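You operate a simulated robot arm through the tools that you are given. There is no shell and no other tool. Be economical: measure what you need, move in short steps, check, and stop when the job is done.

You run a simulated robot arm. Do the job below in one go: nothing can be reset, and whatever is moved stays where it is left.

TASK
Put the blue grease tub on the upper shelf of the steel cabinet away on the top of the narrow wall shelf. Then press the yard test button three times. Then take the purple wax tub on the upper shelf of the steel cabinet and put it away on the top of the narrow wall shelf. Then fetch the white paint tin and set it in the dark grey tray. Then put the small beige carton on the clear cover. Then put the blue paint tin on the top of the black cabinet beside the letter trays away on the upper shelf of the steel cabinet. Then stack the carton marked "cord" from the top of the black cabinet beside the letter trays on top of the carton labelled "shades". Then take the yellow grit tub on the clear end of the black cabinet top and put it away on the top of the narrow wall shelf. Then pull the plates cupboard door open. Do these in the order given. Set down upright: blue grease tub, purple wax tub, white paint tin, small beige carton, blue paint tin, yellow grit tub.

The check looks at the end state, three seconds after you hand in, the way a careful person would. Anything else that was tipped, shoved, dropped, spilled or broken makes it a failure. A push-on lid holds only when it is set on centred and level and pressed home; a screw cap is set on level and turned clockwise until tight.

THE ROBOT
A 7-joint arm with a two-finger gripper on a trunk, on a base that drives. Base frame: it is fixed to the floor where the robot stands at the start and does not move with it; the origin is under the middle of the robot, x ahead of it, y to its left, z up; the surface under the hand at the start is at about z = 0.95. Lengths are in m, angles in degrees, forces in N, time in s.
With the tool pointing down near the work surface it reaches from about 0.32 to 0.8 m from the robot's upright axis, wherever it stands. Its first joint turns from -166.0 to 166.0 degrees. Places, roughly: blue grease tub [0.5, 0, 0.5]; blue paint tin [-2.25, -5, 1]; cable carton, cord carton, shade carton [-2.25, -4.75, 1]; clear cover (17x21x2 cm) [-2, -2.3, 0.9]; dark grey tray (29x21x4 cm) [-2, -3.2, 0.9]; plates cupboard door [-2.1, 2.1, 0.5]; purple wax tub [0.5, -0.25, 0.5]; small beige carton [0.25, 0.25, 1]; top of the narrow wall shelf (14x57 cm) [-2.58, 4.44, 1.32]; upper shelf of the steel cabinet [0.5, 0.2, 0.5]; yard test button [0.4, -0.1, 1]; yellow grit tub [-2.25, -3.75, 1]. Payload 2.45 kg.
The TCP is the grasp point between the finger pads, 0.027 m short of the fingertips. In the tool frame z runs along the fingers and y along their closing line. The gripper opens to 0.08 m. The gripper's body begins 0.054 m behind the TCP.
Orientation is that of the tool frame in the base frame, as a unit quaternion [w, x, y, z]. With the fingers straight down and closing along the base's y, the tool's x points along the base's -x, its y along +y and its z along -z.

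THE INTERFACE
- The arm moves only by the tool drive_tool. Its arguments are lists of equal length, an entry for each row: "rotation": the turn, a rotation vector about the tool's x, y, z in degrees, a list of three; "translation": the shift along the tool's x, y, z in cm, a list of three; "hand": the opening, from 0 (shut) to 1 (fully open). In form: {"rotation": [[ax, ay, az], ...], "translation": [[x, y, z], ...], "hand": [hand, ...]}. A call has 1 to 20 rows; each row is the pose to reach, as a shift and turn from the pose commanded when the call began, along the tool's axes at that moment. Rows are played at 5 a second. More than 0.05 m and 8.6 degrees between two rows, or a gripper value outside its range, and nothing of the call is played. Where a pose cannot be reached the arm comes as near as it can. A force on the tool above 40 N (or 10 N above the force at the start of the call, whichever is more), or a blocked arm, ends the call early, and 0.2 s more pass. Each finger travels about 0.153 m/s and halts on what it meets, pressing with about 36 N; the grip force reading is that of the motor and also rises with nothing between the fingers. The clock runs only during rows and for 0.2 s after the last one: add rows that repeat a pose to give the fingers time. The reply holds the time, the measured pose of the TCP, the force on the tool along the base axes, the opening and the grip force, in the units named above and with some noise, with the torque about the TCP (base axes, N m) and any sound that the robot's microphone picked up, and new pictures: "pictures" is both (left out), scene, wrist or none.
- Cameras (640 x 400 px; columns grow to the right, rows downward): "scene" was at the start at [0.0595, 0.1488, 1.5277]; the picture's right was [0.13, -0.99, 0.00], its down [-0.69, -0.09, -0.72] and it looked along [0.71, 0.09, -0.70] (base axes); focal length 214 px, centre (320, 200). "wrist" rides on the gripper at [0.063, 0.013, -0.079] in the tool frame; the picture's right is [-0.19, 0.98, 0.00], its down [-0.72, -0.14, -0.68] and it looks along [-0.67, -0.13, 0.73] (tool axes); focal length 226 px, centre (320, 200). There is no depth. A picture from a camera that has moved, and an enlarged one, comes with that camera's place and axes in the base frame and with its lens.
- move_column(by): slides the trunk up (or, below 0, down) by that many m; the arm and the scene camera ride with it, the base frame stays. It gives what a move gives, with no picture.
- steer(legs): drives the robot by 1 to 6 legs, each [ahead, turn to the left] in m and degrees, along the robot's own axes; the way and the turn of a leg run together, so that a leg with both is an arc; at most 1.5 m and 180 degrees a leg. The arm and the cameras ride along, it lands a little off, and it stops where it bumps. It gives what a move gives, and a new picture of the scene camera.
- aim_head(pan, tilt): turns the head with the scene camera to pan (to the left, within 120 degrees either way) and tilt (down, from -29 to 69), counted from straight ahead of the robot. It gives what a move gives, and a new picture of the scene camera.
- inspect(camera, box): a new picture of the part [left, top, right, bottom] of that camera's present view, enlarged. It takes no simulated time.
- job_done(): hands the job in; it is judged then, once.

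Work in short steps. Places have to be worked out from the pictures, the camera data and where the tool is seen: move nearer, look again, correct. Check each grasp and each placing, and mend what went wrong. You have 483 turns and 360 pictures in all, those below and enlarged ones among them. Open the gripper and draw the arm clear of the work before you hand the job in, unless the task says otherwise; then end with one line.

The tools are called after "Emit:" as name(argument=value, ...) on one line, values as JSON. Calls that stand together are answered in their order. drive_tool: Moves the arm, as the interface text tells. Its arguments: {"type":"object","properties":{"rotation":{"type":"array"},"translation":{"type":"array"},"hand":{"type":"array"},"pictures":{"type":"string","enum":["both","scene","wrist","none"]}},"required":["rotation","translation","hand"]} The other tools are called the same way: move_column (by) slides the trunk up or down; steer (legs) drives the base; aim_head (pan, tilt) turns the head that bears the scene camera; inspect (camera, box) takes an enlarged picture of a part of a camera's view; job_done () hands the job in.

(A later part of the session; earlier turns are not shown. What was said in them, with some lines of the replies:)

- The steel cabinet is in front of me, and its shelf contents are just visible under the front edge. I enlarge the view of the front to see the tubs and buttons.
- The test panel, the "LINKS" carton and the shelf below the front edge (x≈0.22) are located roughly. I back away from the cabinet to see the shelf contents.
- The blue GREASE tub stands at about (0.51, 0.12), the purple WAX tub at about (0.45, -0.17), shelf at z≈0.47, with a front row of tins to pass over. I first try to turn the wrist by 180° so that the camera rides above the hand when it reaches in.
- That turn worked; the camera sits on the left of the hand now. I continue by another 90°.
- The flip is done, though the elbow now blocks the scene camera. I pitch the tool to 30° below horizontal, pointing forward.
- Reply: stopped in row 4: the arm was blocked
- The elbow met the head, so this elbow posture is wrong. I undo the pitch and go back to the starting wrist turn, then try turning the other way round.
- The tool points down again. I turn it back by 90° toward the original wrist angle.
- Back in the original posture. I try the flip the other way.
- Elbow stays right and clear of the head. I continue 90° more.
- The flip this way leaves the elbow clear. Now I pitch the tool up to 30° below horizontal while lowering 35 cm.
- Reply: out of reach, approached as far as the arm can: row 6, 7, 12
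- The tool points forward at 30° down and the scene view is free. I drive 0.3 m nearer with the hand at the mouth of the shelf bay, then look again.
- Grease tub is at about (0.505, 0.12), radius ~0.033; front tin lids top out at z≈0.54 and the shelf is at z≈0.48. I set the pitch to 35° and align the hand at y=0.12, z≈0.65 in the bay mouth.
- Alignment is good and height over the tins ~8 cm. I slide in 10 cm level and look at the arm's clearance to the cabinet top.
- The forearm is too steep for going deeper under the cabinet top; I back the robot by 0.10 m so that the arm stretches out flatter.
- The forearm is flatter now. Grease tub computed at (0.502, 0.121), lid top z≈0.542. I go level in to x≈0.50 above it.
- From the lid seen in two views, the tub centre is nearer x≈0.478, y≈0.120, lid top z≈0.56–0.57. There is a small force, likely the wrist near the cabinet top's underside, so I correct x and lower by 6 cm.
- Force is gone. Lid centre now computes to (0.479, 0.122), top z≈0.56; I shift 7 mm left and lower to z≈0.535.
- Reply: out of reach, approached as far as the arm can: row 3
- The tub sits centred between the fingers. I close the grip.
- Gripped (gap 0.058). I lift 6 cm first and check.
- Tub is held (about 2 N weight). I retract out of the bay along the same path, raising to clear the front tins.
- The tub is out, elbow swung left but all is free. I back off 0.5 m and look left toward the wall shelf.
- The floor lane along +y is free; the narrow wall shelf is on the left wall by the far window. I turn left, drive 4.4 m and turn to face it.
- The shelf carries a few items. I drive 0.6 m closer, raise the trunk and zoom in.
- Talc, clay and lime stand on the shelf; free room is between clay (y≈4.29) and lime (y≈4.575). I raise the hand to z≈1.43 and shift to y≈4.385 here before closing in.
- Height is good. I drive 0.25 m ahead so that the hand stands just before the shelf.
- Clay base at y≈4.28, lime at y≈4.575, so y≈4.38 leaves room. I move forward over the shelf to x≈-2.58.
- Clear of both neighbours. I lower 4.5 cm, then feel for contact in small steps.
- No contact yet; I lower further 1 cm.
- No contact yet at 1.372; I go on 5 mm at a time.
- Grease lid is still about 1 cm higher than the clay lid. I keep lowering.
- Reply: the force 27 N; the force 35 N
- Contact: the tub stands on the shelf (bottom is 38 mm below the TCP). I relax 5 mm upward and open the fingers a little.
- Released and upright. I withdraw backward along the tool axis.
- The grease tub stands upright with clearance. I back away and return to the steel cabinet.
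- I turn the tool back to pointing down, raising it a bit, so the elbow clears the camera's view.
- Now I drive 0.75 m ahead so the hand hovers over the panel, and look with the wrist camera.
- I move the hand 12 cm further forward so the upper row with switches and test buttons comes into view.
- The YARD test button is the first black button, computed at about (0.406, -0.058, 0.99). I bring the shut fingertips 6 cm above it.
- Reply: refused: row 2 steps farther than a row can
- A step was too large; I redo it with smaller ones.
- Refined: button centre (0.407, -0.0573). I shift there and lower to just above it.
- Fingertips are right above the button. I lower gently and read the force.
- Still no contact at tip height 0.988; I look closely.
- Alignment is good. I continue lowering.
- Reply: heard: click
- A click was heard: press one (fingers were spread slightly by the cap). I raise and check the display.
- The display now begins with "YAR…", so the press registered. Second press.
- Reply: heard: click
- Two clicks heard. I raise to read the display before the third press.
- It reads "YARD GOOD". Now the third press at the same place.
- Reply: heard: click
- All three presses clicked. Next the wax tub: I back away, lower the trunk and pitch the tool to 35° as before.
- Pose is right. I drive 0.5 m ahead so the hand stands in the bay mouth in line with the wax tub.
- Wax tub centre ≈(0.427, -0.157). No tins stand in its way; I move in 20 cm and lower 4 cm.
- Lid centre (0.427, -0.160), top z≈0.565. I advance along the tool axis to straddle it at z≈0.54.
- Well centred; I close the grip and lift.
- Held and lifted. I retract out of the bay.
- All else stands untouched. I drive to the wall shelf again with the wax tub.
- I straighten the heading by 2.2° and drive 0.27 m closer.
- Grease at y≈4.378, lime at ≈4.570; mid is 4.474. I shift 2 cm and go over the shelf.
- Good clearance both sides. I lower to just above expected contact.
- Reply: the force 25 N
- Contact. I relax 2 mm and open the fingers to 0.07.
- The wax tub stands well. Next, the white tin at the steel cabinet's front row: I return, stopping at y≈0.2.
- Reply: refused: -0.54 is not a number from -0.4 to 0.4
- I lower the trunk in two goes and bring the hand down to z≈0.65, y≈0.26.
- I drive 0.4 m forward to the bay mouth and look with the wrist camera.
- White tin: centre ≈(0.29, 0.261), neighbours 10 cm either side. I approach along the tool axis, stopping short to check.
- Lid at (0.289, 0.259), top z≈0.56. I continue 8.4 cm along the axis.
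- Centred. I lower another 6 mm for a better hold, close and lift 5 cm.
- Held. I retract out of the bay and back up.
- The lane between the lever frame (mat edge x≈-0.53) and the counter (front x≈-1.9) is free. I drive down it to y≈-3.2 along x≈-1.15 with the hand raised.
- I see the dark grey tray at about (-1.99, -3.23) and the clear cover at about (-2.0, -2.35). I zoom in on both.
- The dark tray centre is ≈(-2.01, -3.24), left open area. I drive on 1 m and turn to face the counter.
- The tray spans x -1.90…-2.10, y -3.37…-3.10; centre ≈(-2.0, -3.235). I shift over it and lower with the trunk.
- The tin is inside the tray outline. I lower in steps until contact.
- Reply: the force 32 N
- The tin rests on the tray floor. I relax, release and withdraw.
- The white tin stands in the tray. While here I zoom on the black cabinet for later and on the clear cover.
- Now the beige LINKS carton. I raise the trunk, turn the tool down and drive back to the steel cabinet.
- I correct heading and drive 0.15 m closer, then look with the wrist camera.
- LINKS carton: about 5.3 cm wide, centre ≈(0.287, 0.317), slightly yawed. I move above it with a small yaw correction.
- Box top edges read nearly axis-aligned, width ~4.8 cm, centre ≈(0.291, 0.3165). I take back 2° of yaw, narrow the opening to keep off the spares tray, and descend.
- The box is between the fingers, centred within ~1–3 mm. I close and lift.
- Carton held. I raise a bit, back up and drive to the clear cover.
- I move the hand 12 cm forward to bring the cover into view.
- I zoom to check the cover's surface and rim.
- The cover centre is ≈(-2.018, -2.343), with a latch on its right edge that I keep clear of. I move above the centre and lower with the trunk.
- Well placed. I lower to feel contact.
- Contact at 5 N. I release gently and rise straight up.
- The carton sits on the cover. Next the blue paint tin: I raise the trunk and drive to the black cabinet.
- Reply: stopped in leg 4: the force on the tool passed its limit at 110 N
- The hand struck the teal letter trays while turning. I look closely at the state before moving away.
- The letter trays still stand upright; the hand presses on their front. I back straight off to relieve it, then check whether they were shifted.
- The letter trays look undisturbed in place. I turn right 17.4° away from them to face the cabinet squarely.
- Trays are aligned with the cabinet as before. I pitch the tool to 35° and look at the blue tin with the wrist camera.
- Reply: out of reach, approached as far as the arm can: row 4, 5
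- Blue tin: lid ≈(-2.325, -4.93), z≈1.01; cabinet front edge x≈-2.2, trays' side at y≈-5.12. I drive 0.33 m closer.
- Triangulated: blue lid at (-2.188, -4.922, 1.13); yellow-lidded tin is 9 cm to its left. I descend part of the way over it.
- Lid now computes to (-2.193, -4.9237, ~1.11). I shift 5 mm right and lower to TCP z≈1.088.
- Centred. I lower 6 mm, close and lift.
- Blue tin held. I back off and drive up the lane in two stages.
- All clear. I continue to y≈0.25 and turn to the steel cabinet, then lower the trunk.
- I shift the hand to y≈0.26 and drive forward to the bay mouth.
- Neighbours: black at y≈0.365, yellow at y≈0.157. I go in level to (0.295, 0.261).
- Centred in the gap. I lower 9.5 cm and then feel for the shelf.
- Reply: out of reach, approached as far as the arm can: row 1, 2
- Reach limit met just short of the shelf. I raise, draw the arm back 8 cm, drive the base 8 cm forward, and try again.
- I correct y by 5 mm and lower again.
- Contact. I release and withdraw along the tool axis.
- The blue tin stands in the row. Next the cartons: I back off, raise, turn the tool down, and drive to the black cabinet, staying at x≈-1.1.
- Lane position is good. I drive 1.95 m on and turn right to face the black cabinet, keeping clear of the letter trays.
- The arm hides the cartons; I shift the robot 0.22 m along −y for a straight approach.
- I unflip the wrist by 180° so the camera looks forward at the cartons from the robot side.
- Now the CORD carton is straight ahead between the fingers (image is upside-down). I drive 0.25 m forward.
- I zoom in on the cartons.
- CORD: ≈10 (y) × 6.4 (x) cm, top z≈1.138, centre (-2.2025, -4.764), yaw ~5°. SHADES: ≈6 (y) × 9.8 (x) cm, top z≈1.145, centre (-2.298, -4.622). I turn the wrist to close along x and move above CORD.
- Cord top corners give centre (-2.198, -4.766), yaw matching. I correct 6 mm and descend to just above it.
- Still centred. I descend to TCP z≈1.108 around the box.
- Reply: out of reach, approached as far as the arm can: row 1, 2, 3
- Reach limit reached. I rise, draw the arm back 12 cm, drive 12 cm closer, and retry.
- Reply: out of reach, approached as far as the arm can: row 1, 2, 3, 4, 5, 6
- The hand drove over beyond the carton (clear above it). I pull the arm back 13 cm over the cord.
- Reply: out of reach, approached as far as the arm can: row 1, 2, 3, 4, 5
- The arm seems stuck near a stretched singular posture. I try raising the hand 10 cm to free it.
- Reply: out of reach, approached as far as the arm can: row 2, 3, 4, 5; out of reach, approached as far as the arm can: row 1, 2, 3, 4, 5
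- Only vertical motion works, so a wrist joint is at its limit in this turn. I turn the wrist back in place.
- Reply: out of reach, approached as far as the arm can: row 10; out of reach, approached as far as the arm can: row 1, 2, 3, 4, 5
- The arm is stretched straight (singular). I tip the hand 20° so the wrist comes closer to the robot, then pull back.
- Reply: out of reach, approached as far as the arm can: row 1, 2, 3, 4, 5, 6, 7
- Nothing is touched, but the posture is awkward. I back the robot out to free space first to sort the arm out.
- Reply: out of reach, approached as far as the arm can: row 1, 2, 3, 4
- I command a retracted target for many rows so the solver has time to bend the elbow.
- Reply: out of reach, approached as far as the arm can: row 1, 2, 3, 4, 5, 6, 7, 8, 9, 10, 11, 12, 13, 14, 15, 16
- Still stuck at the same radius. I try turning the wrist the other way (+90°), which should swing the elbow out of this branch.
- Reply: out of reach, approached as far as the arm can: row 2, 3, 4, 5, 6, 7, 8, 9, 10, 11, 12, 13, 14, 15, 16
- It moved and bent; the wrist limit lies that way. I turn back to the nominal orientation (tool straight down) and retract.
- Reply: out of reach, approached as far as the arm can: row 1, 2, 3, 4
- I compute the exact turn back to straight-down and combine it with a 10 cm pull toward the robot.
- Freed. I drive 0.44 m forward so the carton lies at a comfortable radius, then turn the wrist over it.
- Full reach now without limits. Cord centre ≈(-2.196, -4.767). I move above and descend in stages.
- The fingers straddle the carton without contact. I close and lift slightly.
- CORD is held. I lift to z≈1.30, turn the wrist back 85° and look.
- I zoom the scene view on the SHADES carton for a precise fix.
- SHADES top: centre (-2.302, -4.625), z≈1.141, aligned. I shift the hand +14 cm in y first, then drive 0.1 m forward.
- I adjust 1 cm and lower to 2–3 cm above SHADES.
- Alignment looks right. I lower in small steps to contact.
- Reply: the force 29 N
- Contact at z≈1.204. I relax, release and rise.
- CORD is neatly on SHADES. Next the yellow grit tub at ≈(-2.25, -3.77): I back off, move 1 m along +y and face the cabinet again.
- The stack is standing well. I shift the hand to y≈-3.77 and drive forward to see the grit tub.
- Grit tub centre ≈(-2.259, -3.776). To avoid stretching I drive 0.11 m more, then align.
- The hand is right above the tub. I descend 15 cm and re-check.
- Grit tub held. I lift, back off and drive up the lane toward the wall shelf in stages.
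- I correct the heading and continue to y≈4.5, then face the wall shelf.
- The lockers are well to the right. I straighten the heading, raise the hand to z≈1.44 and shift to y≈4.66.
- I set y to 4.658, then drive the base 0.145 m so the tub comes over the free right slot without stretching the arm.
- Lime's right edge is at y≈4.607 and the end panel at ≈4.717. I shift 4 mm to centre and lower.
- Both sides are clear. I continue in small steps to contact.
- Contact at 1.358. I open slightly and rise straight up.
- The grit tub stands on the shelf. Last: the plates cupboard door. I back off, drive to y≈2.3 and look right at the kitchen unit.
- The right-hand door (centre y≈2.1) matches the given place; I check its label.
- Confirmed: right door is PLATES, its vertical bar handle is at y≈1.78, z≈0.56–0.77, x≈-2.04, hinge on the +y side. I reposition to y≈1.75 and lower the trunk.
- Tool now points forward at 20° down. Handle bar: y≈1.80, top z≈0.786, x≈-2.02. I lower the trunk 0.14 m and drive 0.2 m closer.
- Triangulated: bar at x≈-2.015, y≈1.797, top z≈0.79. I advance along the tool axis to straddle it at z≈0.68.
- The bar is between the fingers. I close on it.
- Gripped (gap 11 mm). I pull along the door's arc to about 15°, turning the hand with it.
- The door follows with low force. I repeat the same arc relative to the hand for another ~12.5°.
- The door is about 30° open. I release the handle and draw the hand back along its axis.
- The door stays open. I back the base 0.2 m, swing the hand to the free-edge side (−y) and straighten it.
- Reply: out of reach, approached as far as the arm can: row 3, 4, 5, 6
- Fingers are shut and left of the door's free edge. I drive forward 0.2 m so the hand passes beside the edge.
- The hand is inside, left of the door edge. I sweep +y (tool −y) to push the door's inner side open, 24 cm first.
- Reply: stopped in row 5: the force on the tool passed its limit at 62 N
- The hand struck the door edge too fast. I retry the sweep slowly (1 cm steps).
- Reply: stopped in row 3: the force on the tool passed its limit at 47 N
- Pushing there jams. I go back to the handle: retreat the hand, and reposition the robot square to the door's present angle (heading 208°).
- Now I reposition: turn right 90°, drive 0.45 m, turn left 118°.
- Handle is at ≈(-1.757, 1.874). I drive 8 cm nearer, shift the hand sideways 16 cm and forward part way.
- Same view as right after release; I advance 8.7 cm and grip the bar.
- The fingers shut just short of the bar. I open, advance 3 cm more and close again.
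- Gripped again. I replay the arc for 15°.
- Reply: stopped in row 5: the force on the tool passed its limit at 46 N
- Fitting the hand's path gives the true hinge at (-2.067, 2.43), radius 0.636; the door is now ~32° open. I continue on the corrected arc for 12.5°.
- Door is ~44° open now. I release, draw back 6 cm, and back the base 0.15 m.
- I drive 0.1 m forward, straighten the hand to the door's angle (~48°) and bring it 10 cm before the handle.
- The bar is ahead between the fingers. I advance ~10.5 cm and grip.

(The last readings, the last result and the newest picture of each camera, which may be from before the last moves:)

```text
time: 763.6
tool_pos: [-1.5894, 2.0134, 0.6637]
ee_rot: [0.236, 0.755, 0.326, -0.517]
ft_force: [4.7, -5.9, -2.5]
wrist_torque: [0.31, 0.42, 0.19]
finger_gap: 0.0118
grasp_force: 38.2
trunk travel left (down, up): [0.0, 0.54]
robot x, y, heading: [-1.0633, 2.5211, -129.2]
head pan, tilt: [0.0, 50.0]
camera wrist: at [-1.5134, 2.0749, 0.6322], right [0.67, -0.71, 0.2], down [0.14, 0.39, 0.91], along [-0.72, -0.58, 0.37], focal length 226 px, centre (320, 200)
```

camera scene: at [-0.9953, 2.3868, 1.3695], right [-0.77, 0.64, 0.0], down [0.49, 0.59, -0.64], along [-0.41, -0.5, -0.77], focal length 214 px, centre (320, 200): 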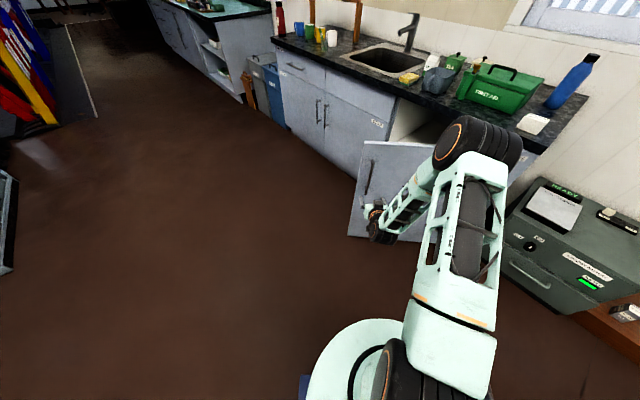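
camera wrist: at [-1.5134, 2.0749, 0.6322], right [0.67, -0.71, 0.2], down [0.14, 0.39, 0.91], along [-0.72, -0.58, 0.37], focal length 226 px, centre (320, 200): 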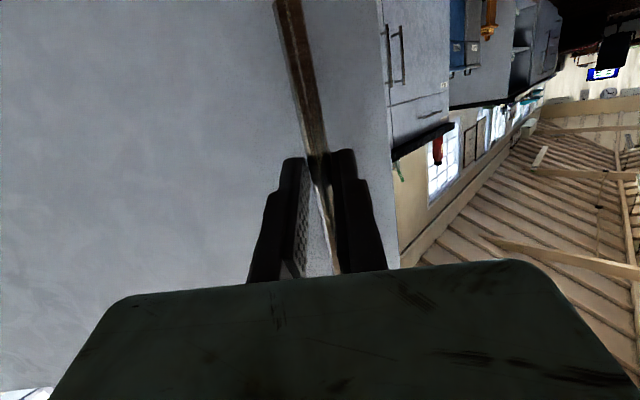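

Gripped. I pull along the fitted arc for 25°.

Emit:
drive_tool(rotation=[[-2.35, 0, -0.86], [-4.7, 0, -1.7], [-7.05, 0, -2.6], [-9.4, 0, -3.4], [-11.75, 0, -4.3], [-14.1, 0, -5.1], [-16.45, 0, -6], [-18.8, 0, -6.8], [-21.1, 0, -7.7], [-23.5, 0, -8.55]], translation=[[0.95, -0.12, -2.6], [1.89, -0.35, -5.19], [2.83, -0.71, -7.77], [3.76, -1.18, -10.33], [4.68, -1.77, -12.87], [5.6, -2.49, -15.39], [6.5, -3.31, -17.86], [7.39, -4.25, -20.3], [8.26, -5.32, -22.71], [9.12, -6.48, -25.07]], hand=[0, 0, 0, 0, 0, 0, 0, 0, 0, 0], pictures="scene")

```text
time: 765.8
tool_pos: [-1.4628, 2.255, 0.6661]
ee_rot: [0.345, 0.666, 0.477, -0.459]
ft_force: [-30.5, 8.8, -23.5]
wrist_torque: [0.71, 0.51, -0.47]
finger_gap: 0.0121
grasp_force: 38.8
trunk travel left (down, up): [0.0, 0.54]
robot x, y, heading: [-1.0642, 2.5212, -129.8]
head pan, tilt: [0.0, 50.0]
camera scene: at [-0.9983, 2.3858, 1.3695], right [-0.77, 0.64, 0.0], down [0.49, 0.59, -0.64], along [-0.41, -0.49, -0.77], focal length 214 px, centre (320, 200)
```

scene: 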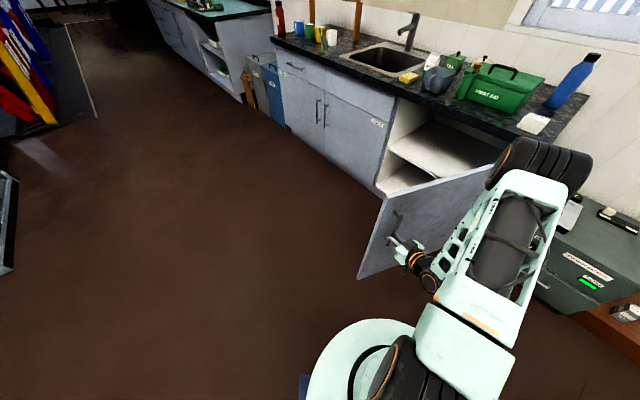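

Door is ~69° open. I take it about 10° further with a slight radial correction.

Emit:
drive_tool(rotation=[[0, 0, 0], [-1.2, 0, -0.4], [-2.35, 0, -0.86], [-3.5, 0, -1.3], [-4.7, 0, -1.7], [-5.9, 0, -2.1], [-7.05, 0, -2.6], [-8.2, 0, -3], [-9.4, 0, -3.4]], translation=[[0, -0.4, 0], [0.47, -0.5, -1.3], [0.94, -0.6, -2.58], [1.4, -0.8, -3.86], [1.87, -1.0, -5.15], [2.34, -1.2, -6.4], [2.8, -1.4, -7.7], [3.26, -1.65, -9], [3.73, -1.9, -10.25]], hand=[0, 0, 0, 0, 0, 0, 0, 0, 0], pictures="scene")

```text
time: 767.8
tool_pos: [-1.4427, 2.3638, 0.6658]
ee_rot: [0.385, 0.619, 0.534, -0.428]
ft_force: [-13.5, 1.2, 12.8]
wrist_torque: [0.64, 0.73, -0.23]
finger_gap: 0.0118
grasp_force: 37.4
trunk travel left (down, up): [0.0, 0.54]
robot x, y, heading: [-1.0636, 2.5185, -129.4]
head pan, tilt: [0.0, 50.0]
camera scene: at [-0.9957, 2.3865, 1.3697], right [-0.77, 0.64, 0.0], down [0.49, 0.59, -0.64], along [-0.41, -0.49, -0.77], focal length 214 px, centre (320, 200)
```

scene: 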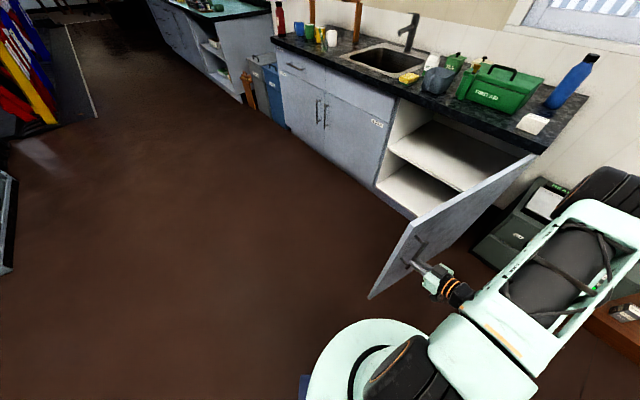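

Door is ~79° open. I release, draw off the handle and back away.

Emit:
drive_tool(rotation=[[0, 0, 0], [0, 0, 0], [0, 0, 0], [0, 0, 0], [0, 0, 0], [0, 0, 0]], translation=[[0, 0, 0], [0, 0, 0], [0, 0, 0], [0, 0, -2], [0, 0, -4], [0, 0, -6]], hand=[0.4, 0.8, 1, 1, 1, 1], pictures="scene")

Emit:
steer(legs=[[-0.3, 0]])

```text
time: 769.2
tool_pos: [-1.4326, 2.4196, 0.6866]
ee_rot: [0.386, 0.62, 0.534, -0.427]
ft_force: [-0.1, -0.3, -0.2]
wrist_torque: [0.02, 0.0, -0.03]
finger_gap: 0.0803
grasp_force: 0.1
trunk travel left (down, up): [0.0, 0.54]
robot x, y, heading: [-1.0648, 2.5201, -129.4]
head pan, tilt: [0.0, 50.0]
camera scene: at [-0.995, 2.3867, 1.3695], right [-0.77, 0.63, 0.0], down [0.49, 0.59, -0.64], along [-0.41, -0.5, -0.77], focal length 214 px, centre (320, 200)
```

scene: 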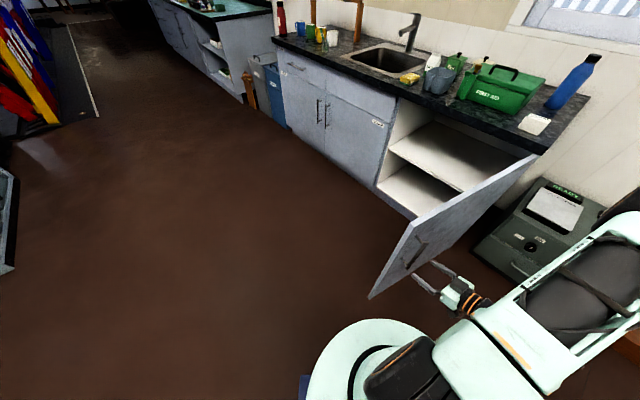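

```text
time: 771.2
tool_pos: [-1.2416, 2.6509, 0.6855]
ee_rot: [0.386, 0.619, 0.534, -0.426]
ft_force: [0.0, -0.5, -0.6]
wrist_torque: [0.02, -0.02, 0.0]
finger_gap: 0.0801
grasp_force: 0.0
trunk travel left (down, up): [0.0, 0.54]
robot x, y, heading: [-0.8732, 2.7524, -129.5]
head pan, tilt: [0.0, 50.0]
camera scene: at [-0.8027, 2.6193, 1.3695], right [-0.77, 0.64, 0.0], down [0.49, 0.59, -0.64], along [-0.41, -0.5, -0.77], focal length 214 px, centre (320, 200)
```

scene: 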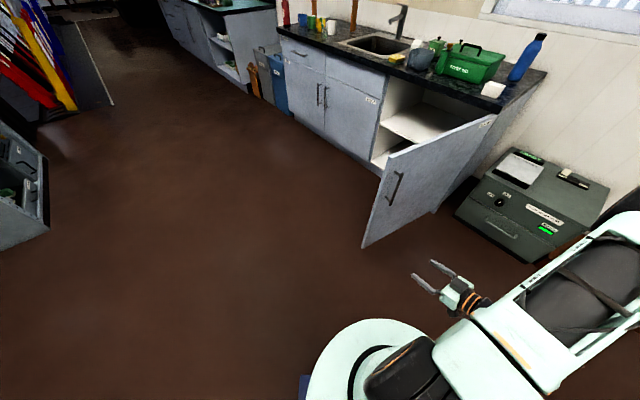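

All nine steps are done: the hand is open and clear, and the door stands about 79° open. I hand the job in.

Emit:
job_done()

```text
The job is handed in.
```

All nine tasks are done in the order given and handed in. On the way to the blue tin, the hand hit the front of the teal letter trays with about 110 N. They stayed upright and still looked square to the cabinet, but I had no earlier close view to prove they hadn't shifted.
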